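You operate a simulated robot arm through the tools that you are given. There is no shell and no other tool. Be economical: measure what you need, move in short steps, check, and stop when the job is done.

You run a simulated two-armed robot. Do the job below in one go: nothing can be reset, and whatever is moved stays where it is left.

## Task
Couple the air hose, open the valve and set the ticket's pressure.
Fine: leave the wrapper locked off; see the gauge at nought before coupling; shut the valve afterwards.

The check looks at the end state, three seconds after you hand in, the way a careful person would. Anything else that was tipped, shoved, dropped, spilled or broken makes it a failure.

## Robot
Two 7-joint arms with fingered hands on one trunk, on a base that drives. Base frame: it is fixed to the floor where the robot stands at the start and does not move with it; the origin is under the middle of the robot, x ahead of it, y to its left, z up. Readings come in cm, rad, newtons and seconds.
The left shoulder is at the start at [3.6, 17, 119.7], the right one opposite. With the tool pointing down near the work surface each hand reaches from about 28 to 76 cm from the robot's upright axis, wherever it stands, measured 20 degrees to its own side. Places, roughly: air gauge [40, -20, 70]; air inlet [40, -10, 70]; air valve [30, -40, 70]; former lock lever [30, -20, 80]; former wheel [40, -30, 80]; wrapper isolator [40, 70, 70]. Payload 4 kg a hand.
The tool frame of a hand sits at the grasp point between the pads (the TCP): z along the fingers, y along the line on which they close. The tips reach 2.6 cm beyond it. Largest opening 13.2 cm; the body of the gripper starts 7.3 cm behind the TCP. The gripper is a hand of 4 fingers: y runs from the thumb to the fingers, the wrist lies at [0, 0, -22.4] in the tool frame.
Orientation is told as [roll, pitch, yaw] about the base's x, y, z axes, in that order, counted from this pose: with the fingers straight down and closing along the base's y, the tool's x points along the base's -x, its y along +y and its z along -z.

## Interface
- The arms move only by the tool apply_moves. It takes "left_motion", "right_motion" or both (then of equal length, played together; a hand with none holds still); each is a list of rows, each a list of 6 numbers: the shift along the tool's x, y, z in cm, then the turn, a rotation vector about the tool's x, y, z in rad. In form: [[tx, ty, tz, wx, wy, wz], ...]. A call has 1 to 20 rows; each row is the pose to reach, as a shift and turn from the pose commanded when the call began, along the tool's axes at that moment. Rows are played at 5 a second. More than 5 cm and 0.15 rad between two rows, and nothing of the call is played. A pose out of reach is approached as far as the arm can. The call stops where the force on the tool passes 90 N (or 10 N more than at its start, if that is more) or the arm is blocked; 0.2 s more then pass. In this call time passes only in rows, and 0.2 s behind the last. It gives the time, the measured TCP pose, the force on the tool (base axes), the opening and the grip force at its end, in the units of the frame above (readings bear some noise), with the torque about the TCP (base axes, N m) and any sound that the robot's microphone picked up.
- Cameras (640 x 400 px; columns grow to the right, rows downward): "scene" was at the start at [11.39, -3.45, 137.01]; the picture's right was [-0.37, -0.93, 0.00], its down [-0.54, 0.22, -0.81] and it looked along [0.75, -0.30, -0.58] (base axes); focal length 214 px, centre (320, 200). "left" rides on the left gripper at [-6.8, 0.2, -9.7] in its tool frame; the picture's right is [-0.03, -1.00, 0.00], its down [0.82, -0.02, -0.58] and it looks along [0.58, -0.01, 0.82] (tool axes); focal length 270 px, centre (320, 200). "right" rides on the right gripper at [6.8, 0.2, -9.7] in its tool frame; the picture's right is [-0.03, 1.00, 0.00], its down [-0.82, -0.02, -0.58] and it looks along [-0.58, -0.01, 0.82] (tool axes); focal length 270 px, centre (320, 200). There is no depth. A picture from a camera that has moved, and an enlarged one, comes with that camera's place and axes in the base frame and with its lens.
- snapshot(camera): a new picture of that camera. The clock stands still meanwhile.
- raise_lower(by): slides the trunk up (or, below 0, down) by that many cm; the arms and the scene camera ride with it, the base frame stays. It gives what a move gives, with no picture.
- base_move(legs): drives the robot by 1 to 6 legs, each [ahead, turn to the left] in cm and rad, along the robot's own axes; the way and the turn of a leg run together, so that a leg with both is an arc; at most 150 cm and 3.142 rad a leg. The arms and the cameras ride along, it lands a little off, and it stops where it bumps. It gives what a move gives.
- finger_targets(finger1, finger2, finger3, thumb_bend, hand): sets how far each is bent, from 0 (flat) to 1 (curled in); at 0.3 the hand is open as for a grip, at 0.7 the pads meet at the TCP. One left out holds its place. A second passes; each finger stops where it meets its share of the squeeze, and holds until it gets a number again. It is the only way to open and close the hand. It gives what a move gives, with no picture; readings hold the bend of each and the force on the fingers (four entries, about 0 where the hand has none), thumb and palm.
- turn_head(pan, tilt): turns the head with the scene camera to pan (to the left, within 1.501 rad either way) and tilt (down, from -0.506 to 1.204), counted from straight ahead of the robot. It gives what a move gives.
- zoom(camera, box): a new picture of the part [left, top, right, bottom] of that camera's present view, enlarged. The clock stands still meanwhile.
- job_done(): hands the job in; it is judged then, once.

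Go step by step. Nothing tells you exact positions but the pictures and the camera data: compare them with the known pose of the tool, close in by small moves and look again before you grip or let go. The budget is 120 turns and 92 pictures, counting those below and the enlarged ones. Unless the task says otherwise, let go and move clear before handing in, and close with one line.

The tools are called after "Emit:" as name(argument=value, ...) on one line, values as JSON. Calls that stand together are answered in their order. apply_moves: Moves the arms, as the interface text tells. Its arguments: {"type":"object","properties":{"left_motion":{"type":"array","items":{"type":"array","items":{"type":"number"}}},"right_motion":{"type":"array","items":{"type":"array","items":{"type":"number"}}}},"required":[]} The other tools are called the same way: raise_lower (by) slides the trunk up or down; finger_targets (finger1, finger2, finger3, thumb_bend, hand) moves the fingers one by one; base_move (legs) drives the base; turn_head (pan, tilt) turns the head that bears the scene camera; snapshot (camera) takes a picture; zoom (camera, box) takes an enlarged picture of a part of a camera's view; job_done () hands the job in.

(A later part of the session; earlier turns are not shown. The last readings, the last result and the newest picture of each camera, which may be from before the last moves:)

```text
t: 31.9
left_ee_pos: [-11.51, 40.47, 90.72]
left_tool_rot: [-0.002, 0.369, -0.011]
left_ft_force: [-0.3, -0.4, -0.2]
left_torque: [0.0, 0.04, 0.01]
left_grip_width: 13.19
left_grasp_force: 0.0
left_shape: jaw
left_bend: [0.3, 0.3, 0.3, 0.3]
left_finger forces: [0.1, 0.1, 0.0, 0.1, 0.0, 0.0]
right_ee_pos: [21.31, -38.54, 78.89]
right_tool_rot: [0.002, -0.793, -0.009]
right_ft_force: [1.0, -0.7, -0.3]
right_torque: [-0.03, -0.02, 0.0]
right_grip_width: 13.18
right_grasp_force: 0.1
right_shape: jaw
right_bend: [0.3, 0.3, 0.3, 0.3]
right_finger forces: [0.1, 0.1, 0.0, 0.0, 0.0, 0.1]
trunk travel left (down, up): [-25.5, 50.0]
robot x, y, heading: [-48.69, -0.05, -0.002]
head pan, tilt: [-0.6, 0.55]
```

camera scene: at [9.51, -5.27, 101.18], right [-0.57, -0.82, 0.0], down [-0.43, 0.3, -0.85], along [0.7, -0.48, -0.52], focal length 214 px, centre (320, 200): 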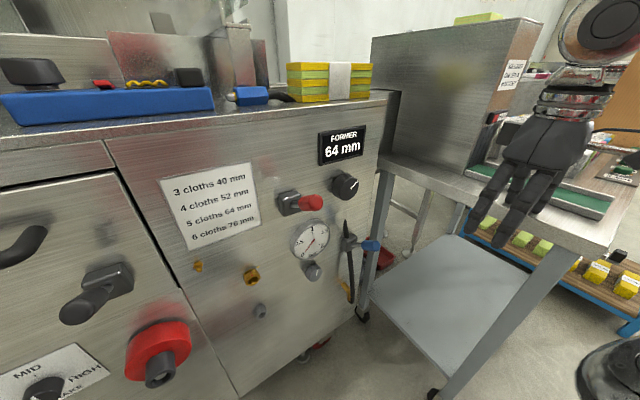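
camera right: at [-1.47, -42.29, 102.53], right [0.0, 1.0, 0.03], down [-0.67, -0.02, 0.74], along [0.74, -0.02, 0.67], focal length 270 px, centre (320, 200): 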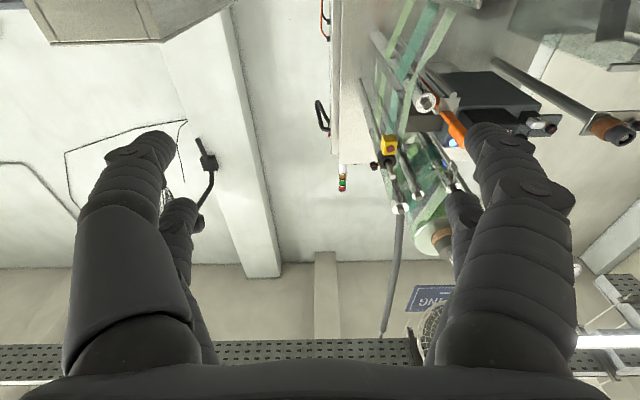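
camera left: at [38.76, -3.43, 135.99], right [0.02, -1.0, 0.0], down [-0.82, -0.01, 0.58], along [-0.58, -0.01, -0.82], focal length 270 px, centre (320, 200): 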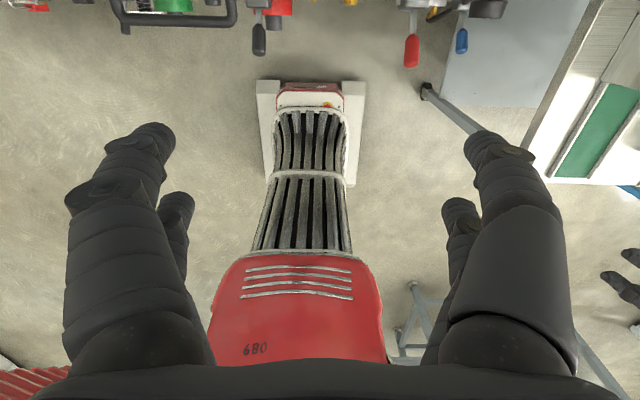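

That works. I lower further and look at the valve/hose.

Emit:
apply_moves(right_motion=[[2.8, 1, 2.8, 0, -0.1, 0], [5.6, 2, 5.6, 0, -0.2, 0], [8.4, 3, 8.4, 0, -0.3, 0], [10, 3, 10, 0, -0.4, 0], [10, 3, 10, 0, -0.5, 0]])

Emit:
snapshot(camera="right")

Emit:
turn_head(pan=-0.4, tilt=0.5)

Emit:
snapshot(camera="scene")

```text
t: 33.1
left_ee_pos: [-11.51, 40.47, 90.78]
left_tool_rot: [-0.001, 0.365, -0.011]
left_ft_force: [0.9, -0.3, -0.6]
left_torque: [-0.03, -0.02, 0.01]
left_grip_width: 13.19
left_grasp_force: 0.0
left_shape: jaw
left_bend: [0.3, 0.3, 0.3, 0.3]
left_finger forces: [0.1, 0.1, 0.0, 0.1, 0.0, 0.0]
right_ee_pos: [21.27, -35.73, 64.67]
right_tool_rot: [0.0, -1.295, -0.009]
right_ft_force: [-0.5, -0.4, 0.2]
right_torque: [0.0, -0.01, 0.02]
right_grip_width: 13.18
right_grasp_force: 0.1
right_shape: jaw
right_bend: [0.3, 0.3, 0.3, 0.3]
right_finger forces: [0.0, 0.1, 0.1, 0.0, 0.0, 0.0]
trunk travel left (down, up): [-25.5, 50.0]
robot x, y, heading: [-48.19, 0.28, -0.002]
head pan, tilt: [-0.6, 0.55]
```

```text
59 pictures are left
camera right: at [10.05, -35.51, 60.93], right [0.02, 1.0, 0.02], down [-0.33, -0.02, 0.94], along [0.94, -0.02, 0.33], focal length 270 px, centre (320, 200)
```

right: 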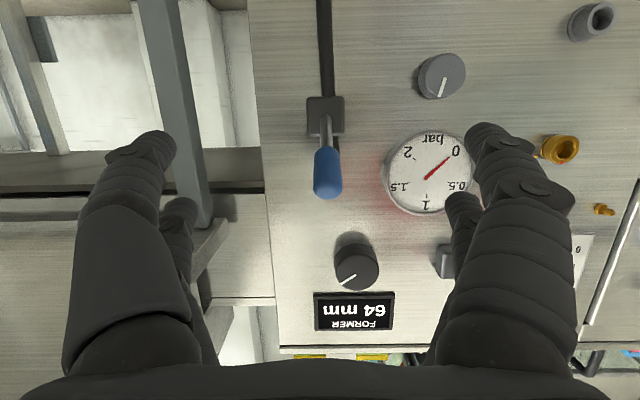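

```text
t: 33.9
left_ee_pos: [-11.63, 40.34, 90.74]
left_tool_rot: [-0.004, 0.366, -0.009]
left_ft_force: [0.5, 0.6, -0.1]
left_torque: [0.01, 0.02, 0.02]
left_grip_width: 13.19
left_grasp_force: 0.1
left_shape: jaw
left_bend: [0.3, 0.3, 0.3, 0.3]
left_finger forces: [0.0, 0.0, 0.0, 0.0, 0.0, 0.0]
right_ee_pos: [21.43, -35.75, 64.84]
right_tool_rot: [0.003, -1.293, -0.009]
right_ft_force: [-0.3, -0.1, 0.4]
right_torque: [0.01, 0.04, 0.02]
right_grip_width: 13.21
right_grasp_force: 0.1
right_shape: jaw
right_bend: [0.3, 0.3, 0.3, 0.3]
right_finger forces: [0.0, 0.1, 0.0, 0.0, 0.0, 0.0]
trunk travel left (down, up): [-25.5, 50.0]
robot x, y, heading: [-48.15, 0.42, 0.003]
head pan, tilt: [-0.4, 0.499]
```

```text
58 pictures are left
camera scene: at [-31.58, -3.72, 120.79], right [-0.39, -0.92, 0.0], down [-0.44, 0.19, -0.88], along [0.81, -0.34, -0.48], focal length 214 px, centre (320, 200)
```

scene: 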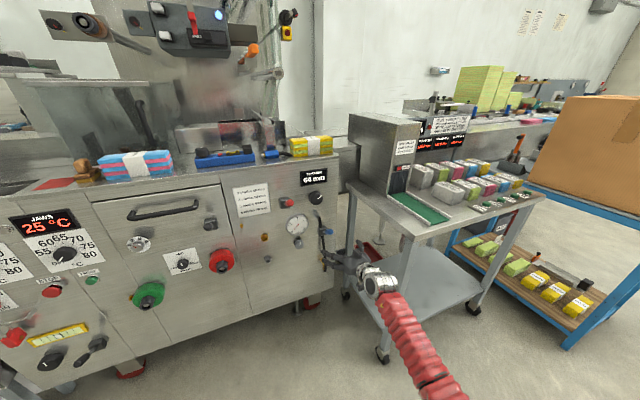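

I now have a clear frontal view. I lower the hand to see the hose's lower end.

Emit:
apply_moves(right_motion=[[4, 0.5, 0, 0, 0, 0], [8, 1, 0, 0, 0, 0], [12, 1.5, 0, 0, 0, 0], [16, 2, 0, 0, 0, 0]])

Emit:
snapshot(camera="right")

```text
t: 34.9
left_ee_pos: [-11.4, 40.25, 90.77]
left_tool_rot: [-0.003, 0.368, -0.012]
left_ft_force: [-0.4, -0.4, -0.4]
left_torque: [0.05, 0.0, 0.0]
left_grip_width: 13.2
left_grasp_force: 0.0
left_shape: jaw
left_bend: [0.3, 0.3, 0.3, 0.3]
left_finger forces: [0.0, 0.0, 0.0, 0.0, 0.0, 0.1]
right_ee_pos: [16.98, -33.63, 49.17]
right_tool_rot: [0.02, -1.287, -0.029]
right_ft_force: [-2.2, 4.9, -2.7]
right_torque: [-0.1, -0.28, -0.44]
right_grip_width: 13.19
right_grasp_force: 0.1
right_shape: jaw
right_bend: [0.3, 0.3, 0.3, 0.3]
right_finger forces: [0.1, 0.0, 0.0, 0.0, 0.0, 0.0]
trunk travel left (down, up): [-25.5, 50.0]
robot x, y, heading: [-48.24, -0.06, 0.002]
head pan, tilt: [-0.4, 0.499]
```

```text
57 pictures are left
camera right: at [5.71, -33.42, 45.42], right [0.02, 1.0, 0.03], down [-0.33, -0.02, 0.94], along [0.94, -0.03, 0.33], focal length 270 px, centre (320, 200)
```

right: 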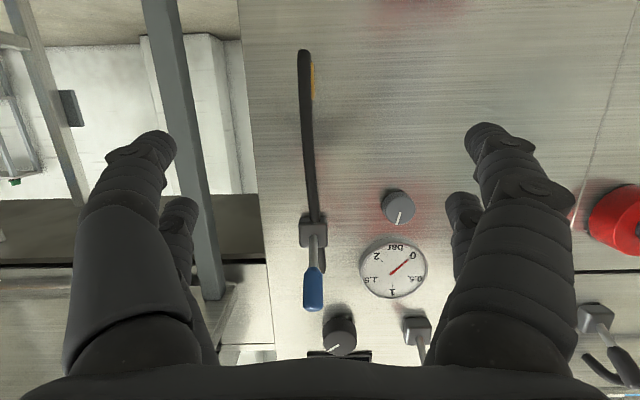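

There is a small side load, perhaps the forearm touching something. I zoom in on the hose, then rise.

Emit:
zoom(camera="right", box=[260, 30, 380, 330])

Emit:
apply_moves(right_motion=[[-4, 0, 0, 0, 0, 0], [-8, 0, 0, 0, 0, 0]])

Emit:
turn_head(pan=-0.6, tilt=0.8)

Emit:
snapshot(camera="scene")

```text
1.33 times, centred on (320, 180) of right
camera zoom: at [5.71, -33.42, 45.42], right [0.02, 1.0, 0.03], down [-0.33, -0.02, 0.94], along [0.94, -0.03, 0.33], focal length 360 px, centre (320, 227)
```

zoom: 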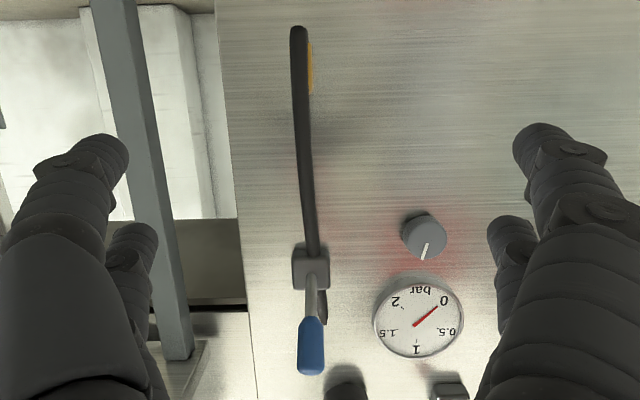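

```text
t: 35.5
left_ee_pos: [-11.59, 40.38, 90.77]
left_tool_rot: [-0.002, 0.367, -0.012]
left_ft_force: [-0.2, 0.2, 0.3]
left_torque: [0.03, -0.01, 0.02]
left_grip_width: 13.21
left_grasp_force: 0.1
left_shape: jaw
left_bend: [0.3, 0.3, 0.3, 0.3]
left_finger forces: [0.0, 0.1, 0.1, 0.0, 0.0, 0.0]
right_ee_pos: [19.21, -33.64, 57.06]
right_tool_rot: [-0.001, -1.293, -0.008]
right_ft_force: [-0.2, 0.4, 0.3]
right_torque: [0.0, 0.0, 0.01]
right_grip_width: 13.17
right_grasp_force: 0.0
right_shape: jaw
right_bend: [0.3, 0.3, 0.3, 0.3]
right_finger forces: [0.1, 0.0, 0.0, 0.0, 0.0, 0.0]
trunk travel left (down, up): [-25.5, 50.0]
robot x, y, heading: [-47.99, -0.1, -0.006]
head pan, tilt: [-0.4, 0.499]
```

```text
t: 36.3
left_ee_pos: [-11.54, 40.37, 90.67]
left_tool_rot: [-0.001, 0.366, -0.01]
left_ft_force: [-0.2, -0.5, -0.7]
left_torque: [0.02, -0.01, 0.01]
left_grip_width: 13.2
left_grasp_force: 0.1
left_shape: jaw
left_bend: [0.3, 0.3, 0.3, 0.3]
left_finger forces: [0.0, 0.0, 0.0, 0.0, 0.0, 0.1]
right_ee_pos: [19.26, -33.57, 57.1]
right_tool_rot: [0.003, -1.296, -0.01]
right_ft_force: [0.0, -1.1, 0.6]
right_torque: [0.01, 0.01, 0.01]
right_grip_width: 13.19
right_grasp_force: 0.1
right_shape: jaw
right_bend: [0.3, 0.3, 0.3, 0.3]
right_finger forces: [0.0, 0.0, 0.0, 0.0, 0.1, 0.0]
trunk travel left (down, up): [-25.5, 50.0]
robot x, y, heading: [-48.63, -0.11, 0.001]
head pan, tilt: [-0.6, 0.799]
```

```text
55 pictures are left
camera scene: at [-33.3, -4.73, 118.2], right [-0.57, -0.82, 0.0], down [-0.59, 0.41, -0.7], along [0.57, -0.4, -0.72], focal length 214 px, centre (320, 200)
```

scene: 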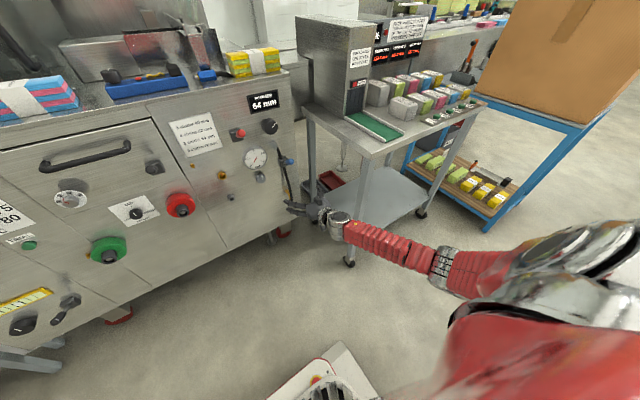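

I compare the blue plug on the table with the hanging brass end.

Emit:
turn_head(pan=-0.5, tilt=0.5)

Emit:
zoom(camera="scene", box=[160, 130, 300, 210])

Emit:
zoom(camera="scene", box=[210, 180, 300, 300])

```text
t: 37.1
left_ee_pos: [-11.57, 40.46, 90.72]
left_tool_rot: [-0.002, 0.366, -0.012]
left_ft_force: [-0.7, 0.2, 0.4]
left_torque: [0.01, 0.01, -0.01]
left_grip_width: 13.19
left_grasp_force: 0.1
left_shape: jaw
left_bend: [0.3, 0.3, 0.3, 0.3]
left_finger forces: [0.1, 0.0, 0.0, 0.0, 0.1, 0.0]
right_ee_pos: [19.25, -33.63, 57.08]
right_tool_rot: [0.005, -1.294, -0.013]
right_ft_force: [0.4, 0.1, 0.1]
right_torque: [0.0, -0.04, 0.02]
right_grip_width: 13.19
right_grasp_force: 0.0
right_shape: jaw
right_bend: [0.3, 0.3, 0.3, 0.3]
right_finger forces: [0.0, 0.1, 0.0, 0.0, 0.1, 0.1]
trunk travel left (down, up): [-25.5, 50.0]
robot x, y, heading: [-48.59, -0.13, -0.003]
head pan, tilt: [-0.499, 0.499]
```

```text
4.57 times, centred on (230, 170) of scene
camera zoom: at [-31.97, -4.53, 120.78], right [-0.48, -0.88, 0.0], down [-0.42, 0.23, -0.88], along [0.77, -0.42, -0.48], focal length 980 px, centre (731, 337)
```

zoom: 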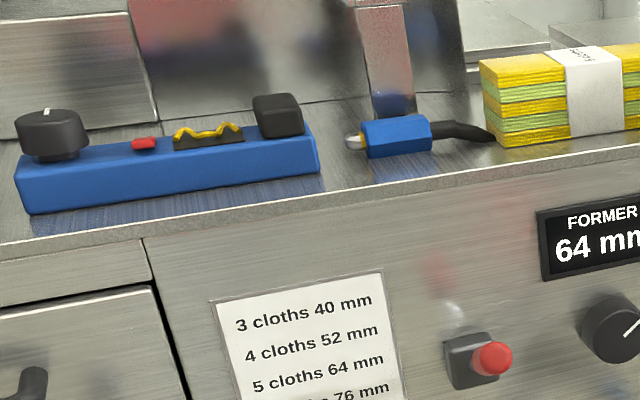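

```text
3.33 times, centred on (255, 240) of scene
camera zoom: at [-31.97, -4.53, 120.78], right [-0.48, -0.88, 0.0], down [-0.42, 0.23, -0.88], along [0.77, -0.42, -0.48], focal length 715 px, centre (537, 67)
```

zoom: 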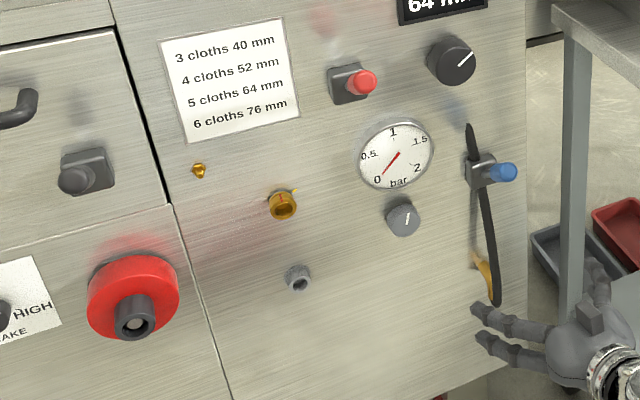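

I need close views. I bring the right camera in front of the inlet.

Emit:
apply_moves(right_motion=[[-1.3, 4.5, 0.3, 0, 0, 0], [-2.6, 9, 0.6, 0, 0, 0], [-3.9, 13.5, 0.8, 0, 0, 0], [-5.2, 18, 1.1, 0, 0, 0], [-6.6, 22.5, 1.3, 0, 0, 0]])

Emit:
zoom(camera="right", box=[190, 0, 470, 230])

```text
t: 38.3
left_ee_pos: [-11.66, 40.52, 90.62]
left_tool_rot: [-0.002, 0.366, -0.011]
left_ft_force: [-0.2, -0.5, -0.7]
left_torque: [-0.02, 0.03, -0.02]
left_grip_width: 13.2
left_grasp_force: 0.1
left_shape: jaw
left_bend: [0.3, 0.3, 0.3, 0.3]
left_finger forces: [0.0, 0.0, 0.0, 0.0, 0.0, 0.0]
right_ee_pos: [22.42, -10.99, 63.04]
right_tool_rot: [0.004, -1.292, -0.01]
right_ft_force: [-0.3, 0.5, 0.3]
right_torque: [-0.03, -0.02, 0.03]
right_grip_width: 13.2
right_grasp_force: 0.0
right_shape: jaw
right_bend: [0.3, 0.3, 0.3, 0.3]
right_finger forces: [0.0, 0.0, 0.1, 0.0, 0.1, 0.0]
trunk travel left (down, up): [-25.5, 50.0]
robot x, y, heading: [-48.23, 0.28, 0.001]
head pan, tilt: [-0.499, 0.499]
```

```text
1.74 times, centred on (330, 115) of right
camera zoom: at [11.22, -10.9, 59.33], right [0.02, 1.0, 0.02], down [-0.33, -0.02, 0.94], along [0.94, -0.02, 0.33], focal length 470 px, centre (303, 348)
```

zoom: 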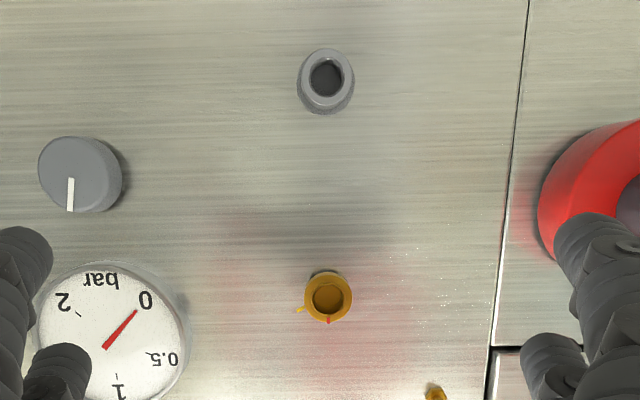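

The gauge stands at 0. Now I look at the hanging hose's end from its left side.

Emit:
apply_moves(right_motion=[[2.6, -2.7, 0, 0.12, 0, 0.034], [5.2, -5.4, 0, 0.24, 0, 0.068], [7.8, -8.1, 0, 0.36, 0, 0.1], [10.4, -11, 0, 0.48, 0, 0.136], [11, -11, 0, 0.6, 0, 0.17]])

Emit:
snapshot(camera="right")

```text
t: 39.5
left_ee_pos: [-11.53, 40.41, 90.7]
left_tool_rot: [-0.001, 0.366, -0.01]
left_ft_force: [-0.6, -0.2, -0.4]
left_torque: [0.0, 0.01, -0.04]
left_grip_width: 13.17
left_grasp_force: 0.1
left_shape: jaw
left_bend: [0.3, 0.3, 0.3, 0.3]
left_finger forces: [0.1, 0.1, 0.1, 0.0, 0.1, 0.1]
right_ee_pos: [19.39, -22.23, 52.6]
right_tool_rot: [0.002, -1.293, -0.636]
right_ft_force: [-0.4, 0.0, -0.3]
right_torque: [0.01, 0.01, 0.0]
right_grip_width: 13.19
right_grasp_force: 0.0
right_shape: jaw
right_bend: [0.3, 0.3, 0.3, 0.3]
right_finger forces: [0.1, 0.1, 0.0, 0.0, 0.0, 0.0]
trunk travel left (down, up): [-25.5, 50.0]
robot x, y, heading: [-48.34, 0.29, 0.0]
head pan, tilt: [-0.499, 0.499]
```

```text
51 pictures are left
camera right: at [10.38, -15.5, 48.76], right [0.6, 0.8, 0.02], down [-0.28, 0.18, 0.94], along [0.75, -0.57, 0.33], focal length 270 px, centre (320, 200)
```

right: 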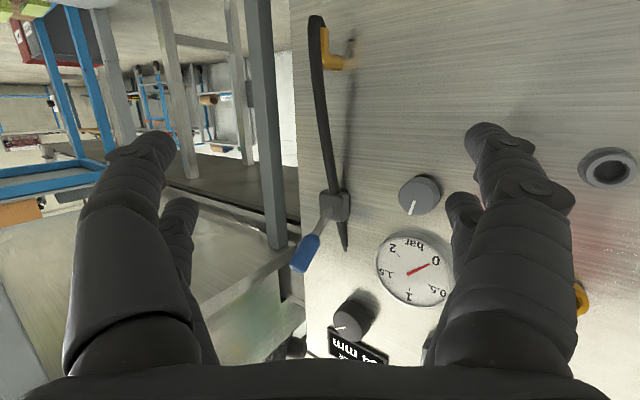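

Emit:
zoom(camera="right", box=[280, 0, 380, 100])

Emit:
zoom(camera="right", box=[270, 160, 390, 280])

```text
4.00 times, centred on (330, 50) of right
camera zoom: at [10.38, -15.5, 48.76], right [0.6, 0.8, 0.02], down [-0.28, 0.18, 0.94], along [0.75, -0.57, 0.33], focal length 1081 px, centre (280, 800)
```

zoom: 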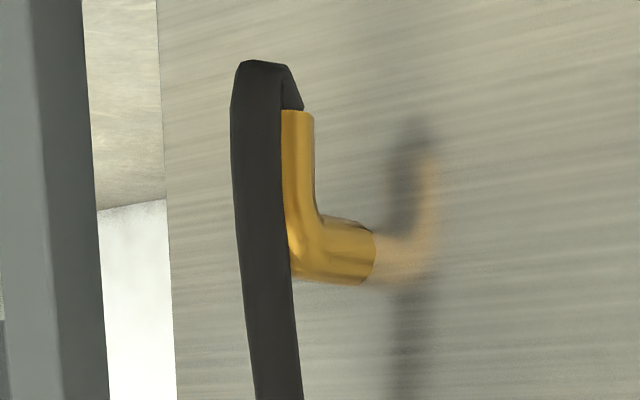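

```text
3.33 times, centred on (330, 220) of right
camera zoom: at [10.38, -15.5, 48.76], right [0.6, 0.8, 0.02], down [-0.28, 0.18, 0.94], along [0.75, -0.57, 0.33], focal length 901 px, centre (287, 133)
```

zoom: 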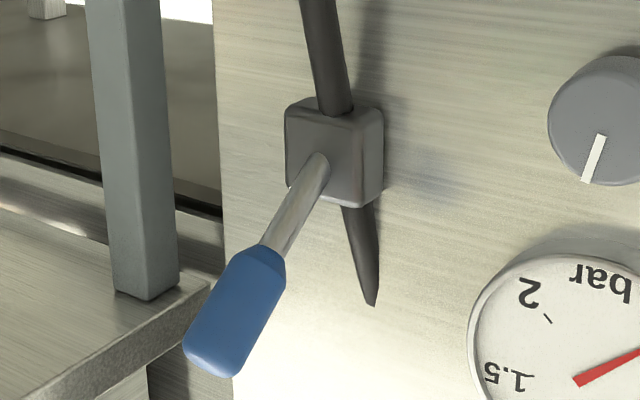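

The brass elbow is fixed plumbing of the valve; the loose air hose must be the blue plug with a steel nose on the table, at about [48,-18,97] and pointing +y. I raise the hand clear before driving closer.

Emit:
apply_moves(right_motion=[[-4, 0, -1, -0.12, 0, -0.034], [-8, 0, -2, -0.24, 0, -0.068], [-12, 0, -3, -0.36, 0, -0.1], [-16, 0, -4, -0.48, 0, -0.136], [-20, 0, -5, -0.62, 0, -0.175]])

Emit:
apply_moves(right_motion=[[-4, 0, -1, 0, 0.14, 0], [-8, 0, -2, 0, 0.28, 0], [-12, 0, -3, 0, 0.42, 0], [-16, 0, -4, 0, 0.56, 0], [-20, 0, -5, 0, 0.7, 0], [-24, 0, -6, 0, 0.84, 0], [-28, 0, -7, 0, 0.98, 0], [-32, 0, -8, 0, 1.12, 0], [-36, 0, -9, 0, 1.26, 0], [-38, 0, -10, 0, 1.29, 0]])

```text
t: 40.7
left_ee_pos: [-11.62, 40.5, 90.78]
left_tool_rot: [-0.001, 0.367, -0.01]
left_ft_force: [0.0, 0.5, 0.3]
left_torque: [0.02, -0.03, 0.02]
left_grip_width: 13.18
left_grasp_force: 0.1
left_shape: jaw
left_bend: [0.3, 0.3, 0.3, 0.3]
left_finger forces: [0.1, 0.1, 0.0, 0.0, 0.1, 0.0]
right_ee_pos: [19.87, -22.44, 73.1]
right_tool_rot: [0.001, -1.291, 0.012]
right_ft_force: [0.5, 0.4, -0.2]
right_torque: [-0.04, -0.03, 0.01]
right_grip_width: 13.19
right_grasp_force: 0.1
right_shape: jaw
right_bend: [0.3, 0.3, 0.3, 0.3]
right_finger forces: [0.0, 0.0, 0.0, 0.1, 0.1, 0.0]
trunk travel left (down, up): [-25.5, 50.0]
robot x, y, heading: [-48.55, -0.13, -0.002]
head pan, tilt: [-0.499, 0.499]
```

```text
t: 42.9
left_ee_pos: [-11.53, 40.3, 90.78]
left_tool_rot: [-0.002, 0.366, -0.013]
left_ft_force: [0.1, -0.5, 0.6]
left_torque: [-0.03, 0.01, 0.04]
left_grip_width: 13.19
left_grasp_force: 0.1
left_shape: jaw
left_bend: [0.3, 0.3, 0.3, 0.3]
left_finger forces: [0.1, 0.0, 0.0, 0.1, 0.0, 0.1]
right_ee_pos: [19.88, -22.31, 111.04]
right_tool_rot: [0.002, -0.014, 0.019]
right_ft_force: [-0.7, -0.2, 0.3]
right_torque: [0.04, -0.01, 0.02]
right_grip_width: 13.2
right_grasp_force: 0.0
right_shape: jaw
right_bend: [0.3, 0.3, 0.3, 0.3]
right_finger forces: [0.0, 0.0, 0.0, 0.0, 0.0, 0.1]
right hand out of reach, approached as far as the arm can: row 10
trunk travel left (down, up): [-25.5, 50.0]
robot x, y, heading: [-48.33, -0.4, -0.003]
head pan, tilt: [-0.499, 0.499]
```

I drive forward a little and look down on the plug.

Emit:
base_move(legs=[[14, 0]])

Emit:
snapshot(camera="right")

Emit:
turn_head(pan=-0.3, tilt=0.35)

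Emit:
snapshot(camera="scene")

```text
t: 44.2
left_ee_pos: [2.69, 40.36, 90.59]
left_tool_rot: [-0.001, 0.368, -0.011]
left_ft_force: [0.7, 0.1, -0.1]
left_torque: [0.01, 0.06, 0.0]
left_grip_width: 13.18
left_grasp_force: 0.2
left_shape: jaw
left_bend: [0.3, 0.3, 0.3, 0.3]
left_finger forces: [0.0, 0.0, 0.0, 0.0, 0.0, 0.1]
right_ee_pos: [34.2, -22.18, 110.87]
right_tool_rot: [0.001, -0.012, 0.02]
right_ft_force: [1.5, 1.4, -0.5]
right_torque: [0.01, 0.05, 0.02]
right_grip_width: 13.19
right_grasp_force: 0.0
right_shape: jaw
right_bend: [0.3, 0.3, 0.3, 0.3]
right_finger forces: [0.1, 0.0, 0.0, 0.0, 0.1, 0.0]
trunk travel left (down, up): [-25.5, 50.0]
robot x, y, heading: [-34.17, 0.28, -0.001]
head pan, tilt: [-0.499, 0.499]
```

```text
48 pictures are left
camera right: at [27.23, -22.12, 120.57], right [0.01, 1.0, 0.0], down [0.81, -0.01, 0.59], along [0.59, 0.0, -0.81], focal length 270 px, centre (320, 200)
```

right: 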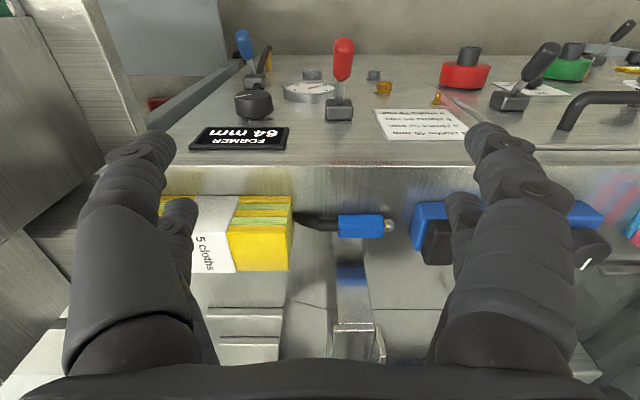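

```text
t: 44.9
left_ee_pos: [2.59, 40.43, 90.78]
left_tool_rot: [-0.003, 0.367, -0.01]
left_ft_force: [0.5, -0.2, 0.4]
left_torque: [-0.01, 0.02, 0.01]
left_grip_width: 13.21
left_grasp_force: 0.0
left_shape: jaw
left_bend: [0.3, 0.3, 0.3, 0.3]
left_finger forces: [0.1, 0.0, 0.0, 0.0, 0.1, 0.0]
right_ee_pos: [34.04, -22.11, 110.99]
right_tool_rot: [0.001, -0.013, 0.018]
right_ft_force: [0.3, -0.8, -0.4]
right_torque: [0.0, 0.02, 0.01]
right_grip_width: 13.18
right_grasp_force: 0.1
right_shape: jaw
right_bend: [0.3, 0.3, 0.3, 0.3]
right_finger forces: [0.1, 0.0, 0.1, 0.0, 0.1, 0.1]
trunk travel left (down, up): [-25.5, 50.0]
robot x, y, heading: [-34.05, -0.26, -0.004]
head pan, tilt: [-0.3, 0.351]
```

```text
47 pictures are left
camera scene: at [-16.9, -2.97, 122.15], right [-0.3, -0.95, 0.0], down [-0.33, 0.1, -0.94], along [0.9, -0.28, -0.35], focal length 214 px, centre (320, 200)
```

scene: 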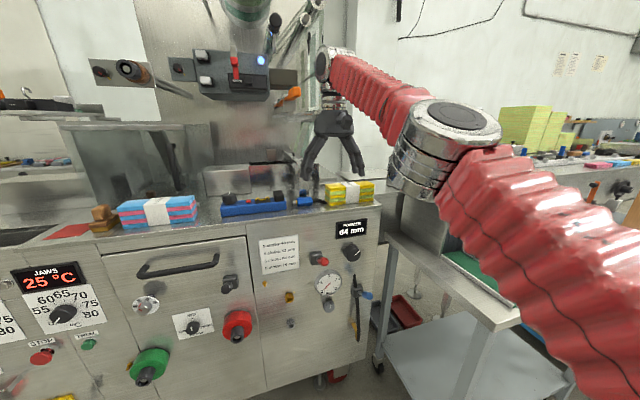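

The plug's at about [48.2,-17.5,97.3], with the guide plate behind it at x≈55 and the cloth pack from y≈-25. I yaw the hand 90° so it closes along x, staying high.

Emit:
apply_moves(right_motion=[[0.5, 0, 0, 0, 0, -0.14], [1, 0, 0, 0, 0, -0.28], [1.5, 0, 0, 0, 0, -0.42], [2, 0, 0, 0, 0, -0.56], [2, 0, 0, 0, 0, -0.7], [2, 0, 0, 0, 0, -0.84], [2, 0, 0, 0, 0, -0.98], [2, 0, 0, 0, 0, -1.12], [2, 0, 0, 0, 0, -1.26], [2, 0, 0, 0, 0, -1.4], [2, 0, 0, 0, 0, -1.55]])

Emit:
finger_targets(hand="right", finger1=0.47, finger2=0.47, finger3=0.47, thumb_bend=0.47)

Emit:
base_move(legs=[[14, 0]])

Emit:
snapshot(camera="right")

```text
t: 47.3
left_ee_pos: [2.67, 40.41, 90.7]
left_tool_rot: [-0.003, 0.365, -0.01]
left_ft_force: [0.5, 0.6, -0.4]
left_torque: [-0.03, -0.01, -0.03]
left_grip_width: 13.2
left_grasp_force: 0.1
left_shape: jaw
left_bend: [0.3, 0.3, 0.3, 0.3]
left_finger forces: [0.1, 0.0, 0.0, 0.0, 0.0, 0.1]
right_ee_pos: [32.07, -22.15, 110.94]
right_tool_rot: [-0.014, 0.0, 1.571]
right_ft_force: [0.0, -0.2, -0.3]
right_torque: [0.0, -0.02, 0.0]
right_grip_width: 13.18
right_grasp_force: 0.1
right_shape: jaw
right_bend: [0.3, 0.3, 0.3, 0.3]
right_finger forces: [0.0, 0.0, 0.1, 0.0, 0.0, 0.0]
trunk travel left (down, up): [-25.5, 50.0]
robot x, y, heading: [-34.0, -0.01, -0.007]
head pan, tilt: [-0.3, 0.351]
```

```text
t: 48.3
left_ee_pos: [2.65, 40.37, 90.78]
left_tool_rot: [-0.002, 0.367, -0.011]
left_ft_force: [-0.3, 0.0, -0.2]
left_torque: [0.02, 0.0, 0.0]
left_grip_width: 13.22
left_grasp_force: 0.1
left_shape: jaw
left_bend: [0.3, 0.3, 0.3, 0.3]
left_finger forces: [0.0, 0.0, 0.0, 0.0, 0.0, 0.1]
right_ee_pos: [32.06, -22.12, 110.93]
right_tool_rot: [-0.014, 0.0, 1.57]
right_ft_force: [0.1, -0.3, 0.4]
right_torque: [0.0, 0.0, -0.02]
right_grip_width: 7.68
right_grasp_force: 0.0
right_shape: fingers
right_bend: [0.47, 0.47, 0.47, 0.47]
right_finger forces: [0.0, 0.0, 0.0, 0.1, 0.0, 0.0]
trunk travel left (down, up): [-25.5, 50.0]
robot x, y, heading: [-34.41, -0.09, -0.004]
head pan, tilt: [-0.3, 0.351]
```

```text
t: 49.7
left_ee_pos: [15.28, 40.33, 90.94]
left_tool_rot: [-0.002, 0.365, -0.012]
left_ft_force: [1.3, 0.7, -1.2]
left_torque: [-0.01, 0.03, 0.0]
left_grip_width: 13.18
left_grasp_force: 0.1
left_shape: jaw
left_bend: [0.3, 0.3, 0.3, 0.3]
left_finger forces: [0.0, 0.1, 0.0, 0.0, 0.1, 0.1]
right_ee_pos: [44.16, -22.36, 111.06]
right_tool_rot: [0.01, 0.007, 1.575]
right_ft_force: [-20.3, -1.1, -9.6]
right_torque: [0.11, -1.63, -0.04]
right_grip_width: 7.61
right_grasp_force: 9.5
right_shape: fingers
right_bend: [0.47, 0.47, 0.47, 0.47]
right_finger forces: [0.0, 0.0, 0.0, 0.1, 0.0, 19.8]
trunk travel left (down, up): [-25.5, 50.0]
robot x, y, heading: [-21.34, 0.13, -0.007]
head pan, tilt: [-0.3, 0.351]
stopped in leg 1: the force on the tool passed its limit at 97 N (the readings are from after the stop); the commanded pose is now the measured one
```

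```text
46 pictures are left
camera right: at [44.06, -29.08, 120.84], right [-1.0, 0.02, 0.01], down [0.02, 0.82, 0.57], along [0.0, 0.57, -0.82], focal length 270 px, centre (320, 200)
```

right: 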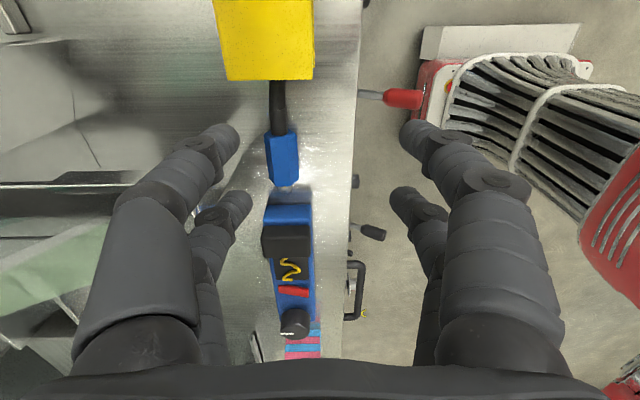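

The back of the hand touched a fixture rod. I back off at once and look.

Emit:
base_move(legs=[[-6, 0]])

Emit:
turn_head(pan=-0.35, tilt=0.3)

Emit:
snapshot(camera="scene")

Emit:
zoom(camera="scene", box=[190, 50, 430, 220])

```text
t: 50.7
left_ee_pos: [9.3, 40.32, 90.85]
left_tool_rot: [-0.001, 0.368, -0.014]
left_ft_force: [0.2, 0.7, -0.3]
left_torque: [0.01, -0.03, -0.03]
left_grip_width: 13.22
left_grasp_force: 0.1
left_shape: jaw
left_bend: [0.3, 0.3, 0.3, 0.3]
left_finger forces: [0.0, 0.1, 0.1, 0.0, 0.0, 0.0]
right_ee_pos: [38.15, -22.17, 111.1]
right_tool_rot: [0.006, 0.007, 1.574]
right_ft_force: [-0.4, -0.3, -0.4]
right_torque: [-0.01, -0.02, -0.01]
right_grip_width: 7.61
right_grasp_force: 0.1
right_shape: fingers
right_bend: [0.47, 0.47, 0.47, 0.47]
right_finger forces: [0.1, 0.0, 0.0, 0.1, 0.0, 0.0]
trunk travel left (down, up): [-25.5, 50.0]
robot x, y, heading: [-27.47, -0.08, -0.003]
head pan, tilt: [-0.3, 0.351]
```

```text
t: 51.3
left_ee_pos: [9.47, 40.46, 90.79]
left_tool_rot: [-0.001, 0.367, -0.012]
left_ft_force: [-0.3, 0.1, -0.1]
left_torque: [0.01, 0.0, 0.03]
left_grip_width: 13.19
left_grasp_force: 0.1
left_shape: jaw
left_bend: [0.3, 0.3, 0.3, 0.3]
left_finger forces: [0.0, 0.0, 0.0, 0.1, 0.0, 0.0]
right_ee_pos: [38.5, -22.17, 110.98]
right_tool_rot: [0.008, 0.006, 1.572]
right_ft_force: [-0.2, -1.4, 0.7]
right_torque: [-0.05, 0.02, 0.02]
right_grip_width: 7.61
right_grasp_force: 0.0
right_shape: fingers
right_bend: [0.47, 0.47, 0.47, 0.47]
right_finger forces: [0.0, 0.0, 0.0, 0.0, 0.0, 0.0]
trunk travel left (down, up): [-25.5, 50.0]
robot x, y, heading: [-27.45, 0.02, -0.002]
head pan, tilt: [-0.351, 0.3]
```

```text
45 pictures are left
camera scene: at [-10.17, -3.45, 122.62], right [-0.35, -0.94, 0.0], down [-0.28, 0.1, -0.95], along [0.9, -0.33, -0.3], focal length 214 px, centre (320, 200)
```

scene: 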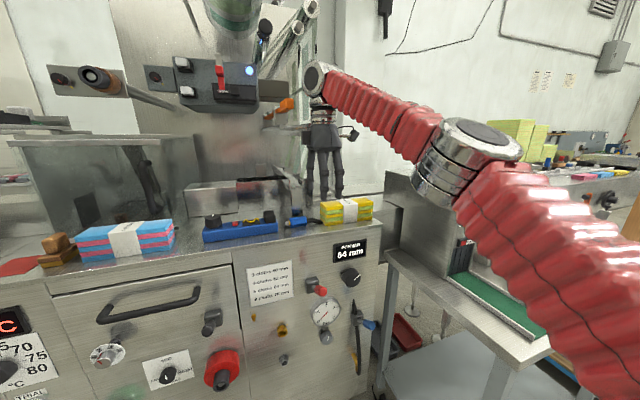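

```text
2.35 times, centred on (310, 135) of scene
camera zoom: at [-10.17, -3.45, 122.62], right [-0.35, -0.94, 0.0], down [-0.28, 0.1, -0.95], along [0.9, -0.33, -0.3], focal length 505 px, centre (344, 353)
```

zoom: 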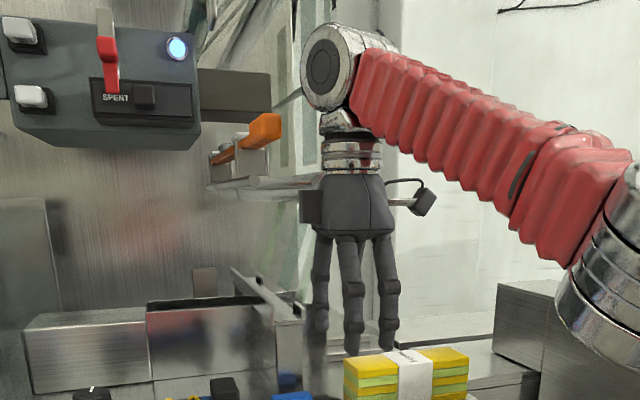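

The rod end is near [48..50,-22,123], so I'll approach leaning, with the wrist toward the robot. I tilt the hand and go to a pre-grasp above the plug.

Emit:
apply_moves(right_motion=[[0, 0, 0, 0.13, -0.05, 0], [0, 0, 0, 0.26, -0.1, 0], [0, 0, 0, 0.4, -0.15, 0], [-1, -2, 1.5, 0.4, -0.15, 0], [-2, -4, 3, 0.4, -0.15, 0], [-2.9, -5.3, 4.6, 0.4, -0.15, 0]])

Emit:
finger_targets(hand="right", finger1=0.52, finger2=0.52, finger3=0.52, thumb_bend=0.52)

Emit:
snapshot(camera="right")

Emit:
zoom(camera="scene", box=[230, 60, 410, 240])

```text
t: 52.7
left_ee_pos: [9.52, 40.2, 90.88]
left_tool_rot: [-0.003, 0.367, -0.011]
left_ft_force: [0.4, 0.2, 0.3]
left_torque: [0.01, 0.03, 0.02]
left_grip_width: 13.19
left_grasp_force: 0.0
left_shape: jaw
left_bend: [0.3, 0.3, 0.3, 0.3]
left_finger forces: [0.1, 0.0, 0.0, 0.1, 0.0, 0.0]
right_ee_pos: [43.79, -19.24, 106.36]
right_tool_rot: [-0.394, -0.142, 1.601]
right_ft_force: [-1.2, 0.1, 0.8]
right_torque: [-0.01, 0.02, 0.01]
right_grip_width: 7.63
right_grasp_force: 0.0
right_shape: fingers
right_bend: [0.47, 0.47, 0.47, 0.47]
right_finger forces: [0.0, 0.0, 0.1, 0.0, 0.1, 0.0]
trunk travel left (down, up): [-25.5, 50.0]
robot x, y, heading: [-27.44, 0.19, -0.003]
head pan, tilt: [-0.351, 0.3]
```

```text
t: 53.7
left_ee_pos: [9.3, 40.38, 90.93]
left_tool_rot: [-0.003, 0.367, -0.013]
left_ft_force: [-0.1, -0.4, 0.1]
left_torque: [0.02, -0.01, -0.01]
left_grip_width: 13.2
left_grasp_force: 0.0
left_shape: jaw
left_bend: [0.3, 0.3, 0.3, 0.3]
left_finger forces: [0.0, 0.0, 0.0, 0.0, 0.0, 0.1]
right_ee_pos: [43.66, -19.25, 106.39]
right_tool_rot: [-0.394, -0.139, 1.602]
right_ft_force: [0.4, 0.0, 0.1]
right_torque: [-0.01, 0.03, 0.0]
right_grip_width: 5.96
right_grasp_force: 0.0
right_shape: fingers
right_bend: [0.52, 0.52, 0.52, 0.52]
right_finger forces: [0.1, 0.0, 0.0, 0.0, 0.0, 0.1]
trunk travel left (down, up): [-25.5, 50.0]
robot x, y, heading: [-27.02, -0.08, -0.001]
head pan, tilt: [-0.351, 0.3]
```

```text
43 pictures are left
camera right: at [39.98, -27.44, 114.35], right [-0.92, 0.05, -0.38], down [-0.23, 0.73, 0.65], along [0.31, 0.69, -0.66], focal length 270 px, centre (320, 200)
```

right: 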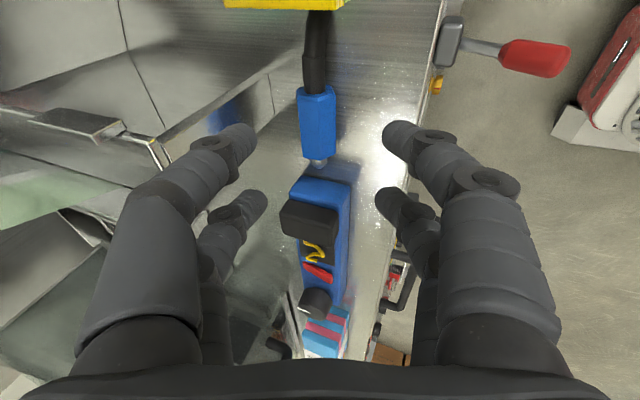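

```text
2.22 times, centred on (320, 150) of scene
camera zoom: at [-10.19, -3.45, 122.63], right [-0.35, -0.94, 0.0], down [-0.28, 0.1, -0.95], along [0.9, -0.33, -0.3], focal length 477 px, centre (320, 311)
```

zoom: 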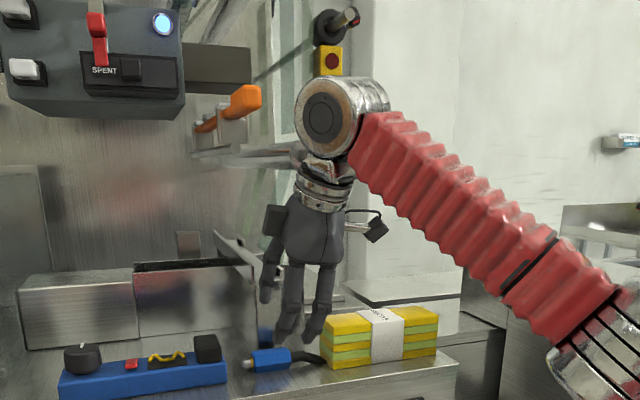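

The plug lines up with the hand's mid-plane. I go down along the fingers.

Emit:
apply_moves(right_motion=[[0, 0, 3, 0, 0, 0], [0.1, 0, 5.5, 0, 0, 0], [0.2, 0, 7, 0, 0, 0], [0.2, 0, 7.6, 0, 0, 0]])

Emit:
snapshot(camera="right")

```text
t: 54.7
left_ee_pos: [9.17, 40.42, 91.14]
left_tool_rot: [-0.001, 0.364, -0.014]
left_ft_force: [0.1, 0.5, 0.7]
left_torque: [-0.01, 0.01, 0.01]
left_grip_width: 13.21
left_grasp_force: 0.0
left_shape: jaw
left_bend: [0.3, 0.3, 0.3, 0.3]
left_finger forces: [0.0, 0.0, 0.0, 0.0, 0.1, 0.1]
right_ee_pos: [46.39, -18.12, 100.05]
right_tool_rot: [-0.406, -0.143, 1.606]
right_ft_force: [-8.4, -0.7, 26.8]
right_torque: [-0.04, 0.77, 0.06]
right_grip_width: 4.87
right_grasp_force: 13.3
right_shape: fingers
right_bend: [0.65, 0.56, 0.52, 0.52]
right_finger forces: [13.9, 12.7, 0.0, 0.1, 0.1, 0.1]
trunk travel left (down, up): [-25.5, 50.0]
robot x, y, heading: [-27.55, 0.07, -0.005]
head pan, tilt: [-0.351, 0.3]
```

```text
41 pictures are left
camera right: at [42.53, -26.46, 108.01], right [-0.92, 0.05, -0.39], down [-0.23, 0.72, 0.65], along [0.31, 0.69, -0.66], focal length 270 px, centre (320, 200)
```

right: 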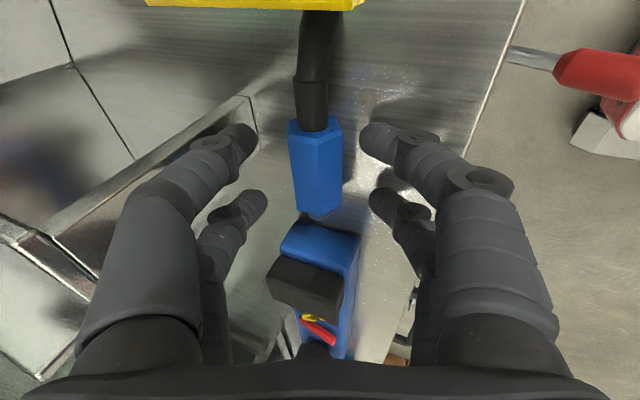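

The front fingertips rest on the table. I lift slightly and close on the plug.

Emit:
apply_moves(right_motion=[[0.1, -0.2, -0.6, 0, 0, 0]])

Emit:
finger_targets(hand="right", finger1=0.8, finger2=0.8, finger3=0.8, thumb_bend=0.8)

Emit:
snapshot(camera="right")

```text
t: 55.1
left_ee_pos: [9.38, 40.38, 90.87]
left_tool_rot: [-0.004, 0.367, -0.012]
left_ft_force: [0.7, -0.6, 0.4]
left_torque: [-0.02, 0.0, -0.03]
left_grip_width: 13.21
left_grasp_force: 0.1
left_shape: jaw
left_bend: [0.3, 0.3, 0.3, 0.3]
left_finger forces: [0.0, 0.0, 0.1, 0.0, 0.0, 0.0]
right_ee_pos: [46.32, -18.33, 100.08]
right_tool_rot: [-0.395, -0.14, 1.605]
right_ft_force: [-2.5, 4.7, 15.6]
right_torque: [0.14, 0.38, -0.1]
right_grip_width: 4.79
right_grasp_force: 7.4
right_shape: fingers
right_bend: [0.65, 0.56, 0.52, 0.52]
right_finger forces: [9.2, 6.3, 0.1, 0.1, 0.0, 0.0]
trunk travel left (down, up): [-25.5, 50.0]
robot x, y, heading: [-27.35, -0.21, -0.002]
head pan, tilt: [-0.351, 0.3]
```

```text
t: 56.1
left_ee_pos: [9.4, 40.32, 90.79]
left_tool_rot: [-0.003, 0.368, -0.011]
left_ft_force: [0.0, -1.1, 0.3]
left_torque: [-0.01, 0.01, 0.04]
left_grip_width: 13.2
left_grasp_force: 0.1
left_shape: jaw
left_bend: [0.3, 0.3, 0.3, 0.3]
left_finger forces: [0.0, 0.0, 0.0, 0.0, 0.0, 0.1]
right_ee_pos: [46.59, -18.5, 100.06]
right_tool_rot: [-0.392, -0.139, 1.603]
right_ft_force: [-0.4, 0.8, -0.4]
right_torque: [0.02, 0.0, 0.01]
right_grip_width: 2.01
right_grasp_force: 23.1
right_shape: fingers
right_bend: [0.74, 0.65, 0.68, 0.66]
right_finger forces: [12.8, 10.4, 6.4, 0.0, 16.7, 0.1]
trunk travel left (down, up): [-25.5, 50.0]
robot x, y, heading: [-27.45, -0.12, -0.006]
head pan, tilt: [-0.351, 0.3]
```

```text
40 pictures are left
camera right: at [42.88, -26.75, 107.91], right [-0.92, 0.05, -0.38], down [-0.23, 0.73, 0.65], along [0.31, 0.69, -0.66], focal length 270 px, centre (320, 200)
```

right: 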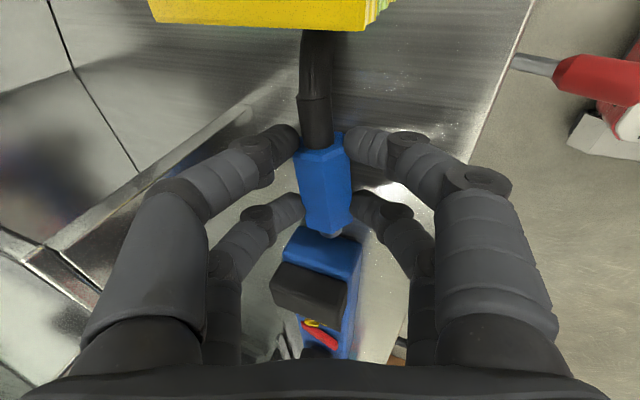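

The grip is firm on the blue body. I lift up and back, away from rod and pack.

Emit:
apply_moves(right_motion=[[-0.15, -0.2, -1.2, 0, 0, 0], [-0.3, 0.5, -3, 0, 0, 0], [-0.5, 3, -5, 0, 0, 0], [-0.7, 5.8, -6.7, 0, 0, 0]])

Emit:
snapshot(camera="right")

Emit:
snapshot(camera="scene")

```text
t: 57.1
left_ee_pos: [9.42, 40.4, 90.9]
left_tool_rot: [-0.002, 0.367, -0.013]
left_ft_force: [-0.3, -0.4, 0.0]
left_torque: [0.0, -0.03, -0.01]
left_grip_width: 13.21
left_grasp_force: 0.1
left_shape: jaw
left_bend: [0.3, 0.3, 0.3, 0.3]
left_finger forces: [0.0, 0.0, 0.0, 0.0, 0.0, 0.0]
right_ee_pos: [38.45, -18.6, 104.09]
right_tool_rot: [-0.394, -0.141, 1.601]
right_ft_force: [-0.7, 0.6, -0.1]
right_torque: [0.03, 0.02, 0.02]
right_grip_width: 2.0
right_grasp_force: 22.8
right_shape: fingers
right_bend: [0.74, 0.65, 0.68, 0.66]
right_finger forces: [12.8, 10.3, 6.5, 0.1, 16.5, 0.0]
trunk travel left (down, up): [-25.5, 50.0]
robot x, y, heading: [-27.32, -0.22, -0.007]
head pan, tilt: [-0.351, 0.3]
```

```text
39 pictures are left
camera right: at [34.84, -26.83, 111.98], right [-0.92, 0.05, -0.38], down [-0.23, 0.73, 0.65], along [0.31, 0.69, -0.66], focal length 270 px, centre (320, 200)
```

right: 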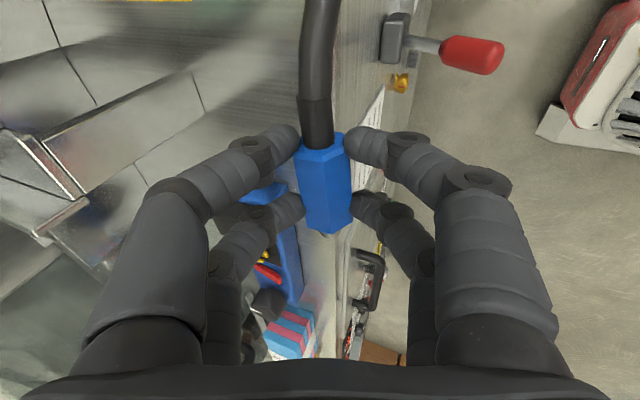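

```text
38 pictures are left
camera scene: at [-10.22, -3.46, 122.63], right [-0.35, -0.94, 0.0], down [-0.28, 0.1, -0.96], along [0.9, -0.33, -0.3], focal length 214 px, centre (320, 200)
```

scene: 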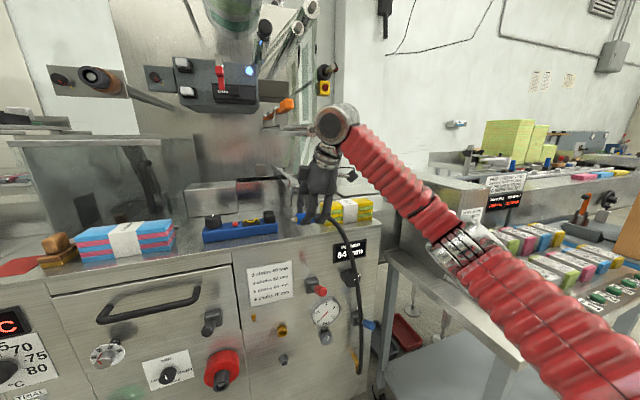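

The hose visibly runs from this plug to the valve, so it is the air hose. I back away from the panel and yaw so the nose faces the panel.

Emit:
apply_moves(right_motion=[[-0.47, 1.55, 0.34, 0.022, 0.053, 0.127], [-0.95, 3.1, 0.67, 0.044, 0.106, 0.254], [-1.4, 4.66, 1.0, 0.066, 0.16, 0.382], [-1.9, 6.2, 1.35, 0.088, 0.213, 0.51], [-2.36, 7.8, 1.68, 0.11, 0.266, 0.637], [-2.84, 9.3, 2.0, 0.132, 0.319, 0.764], [-3.3, 10.9, 2.35, 0.154, 0.372, 0.892], [-3.8, 12.4, 2.7, 0.176, 0.426, 1.02], [-4.25, 14, 3.0, 0.198, 0.479, 1.147], [-4.7, 15.5, 3.4, 0.22, 0.532, 1.274], [-5.2, 17.1, 3.7, 0.242, 0.585, 1.4], [-5.2, 17.1, 3.7, 0.247, 0.597, 1.43]])

Emit:
snapshot(camera="right")

```text
t: 59.7
left_ee_pos: [9.39, 40.34, 90.77]
left_tool_rot: [-0.002, 0.369, -0.01]
left_ft_force: [-0.5, 0.3, -0.5]
left_torque: [-0.02, 0.01, 0.02]
left_grip_width: 13.17
left_grasp_force: 0.0
left_shape: jaw
left_bend: [0.3, 0.3, 0.3, 0.3]
left_finger forces: [0.0, 0.0, 0.0, 0.0, 0.0, 0.1]
right_ee_pos: [24.01, -12.49, 94.85]
right_tool_rot: [-0.414, -0.156, 0.035]
right_ft_force: [-1.2, 0.2, 0.0]
right_torque: [0.01, 0.0, -0.01]
right_grip_width: 1.95
right_grasp_force: 22.7
right_shape: fingers
right_bend: [0.73, 0.65, 0.68, 0.66]
right_finger forces: [12.4, 10.5, 6.5, 0.0, 15.7, 0.1]
trunk travel left (down, up): [-25.5, 50.0]
robot x, y, heading: [-27.1, -0.36, -0.004]
head pan, tilt: [-0.351, 0.3]
```

```text
37 pictures are left
camera right: at [15.69, -8.9, 102.57], right [0.06, 0.92, -0.39], down [0.71, 0.24, 0.66], along [0.7, -0.32, -0.64], focal length 270 px, centre (320, 200)
```

right: 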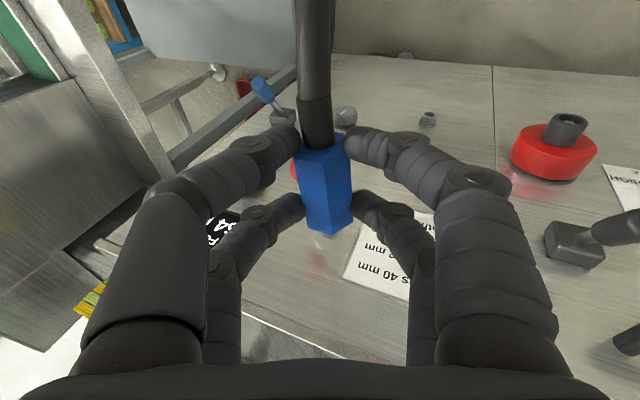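

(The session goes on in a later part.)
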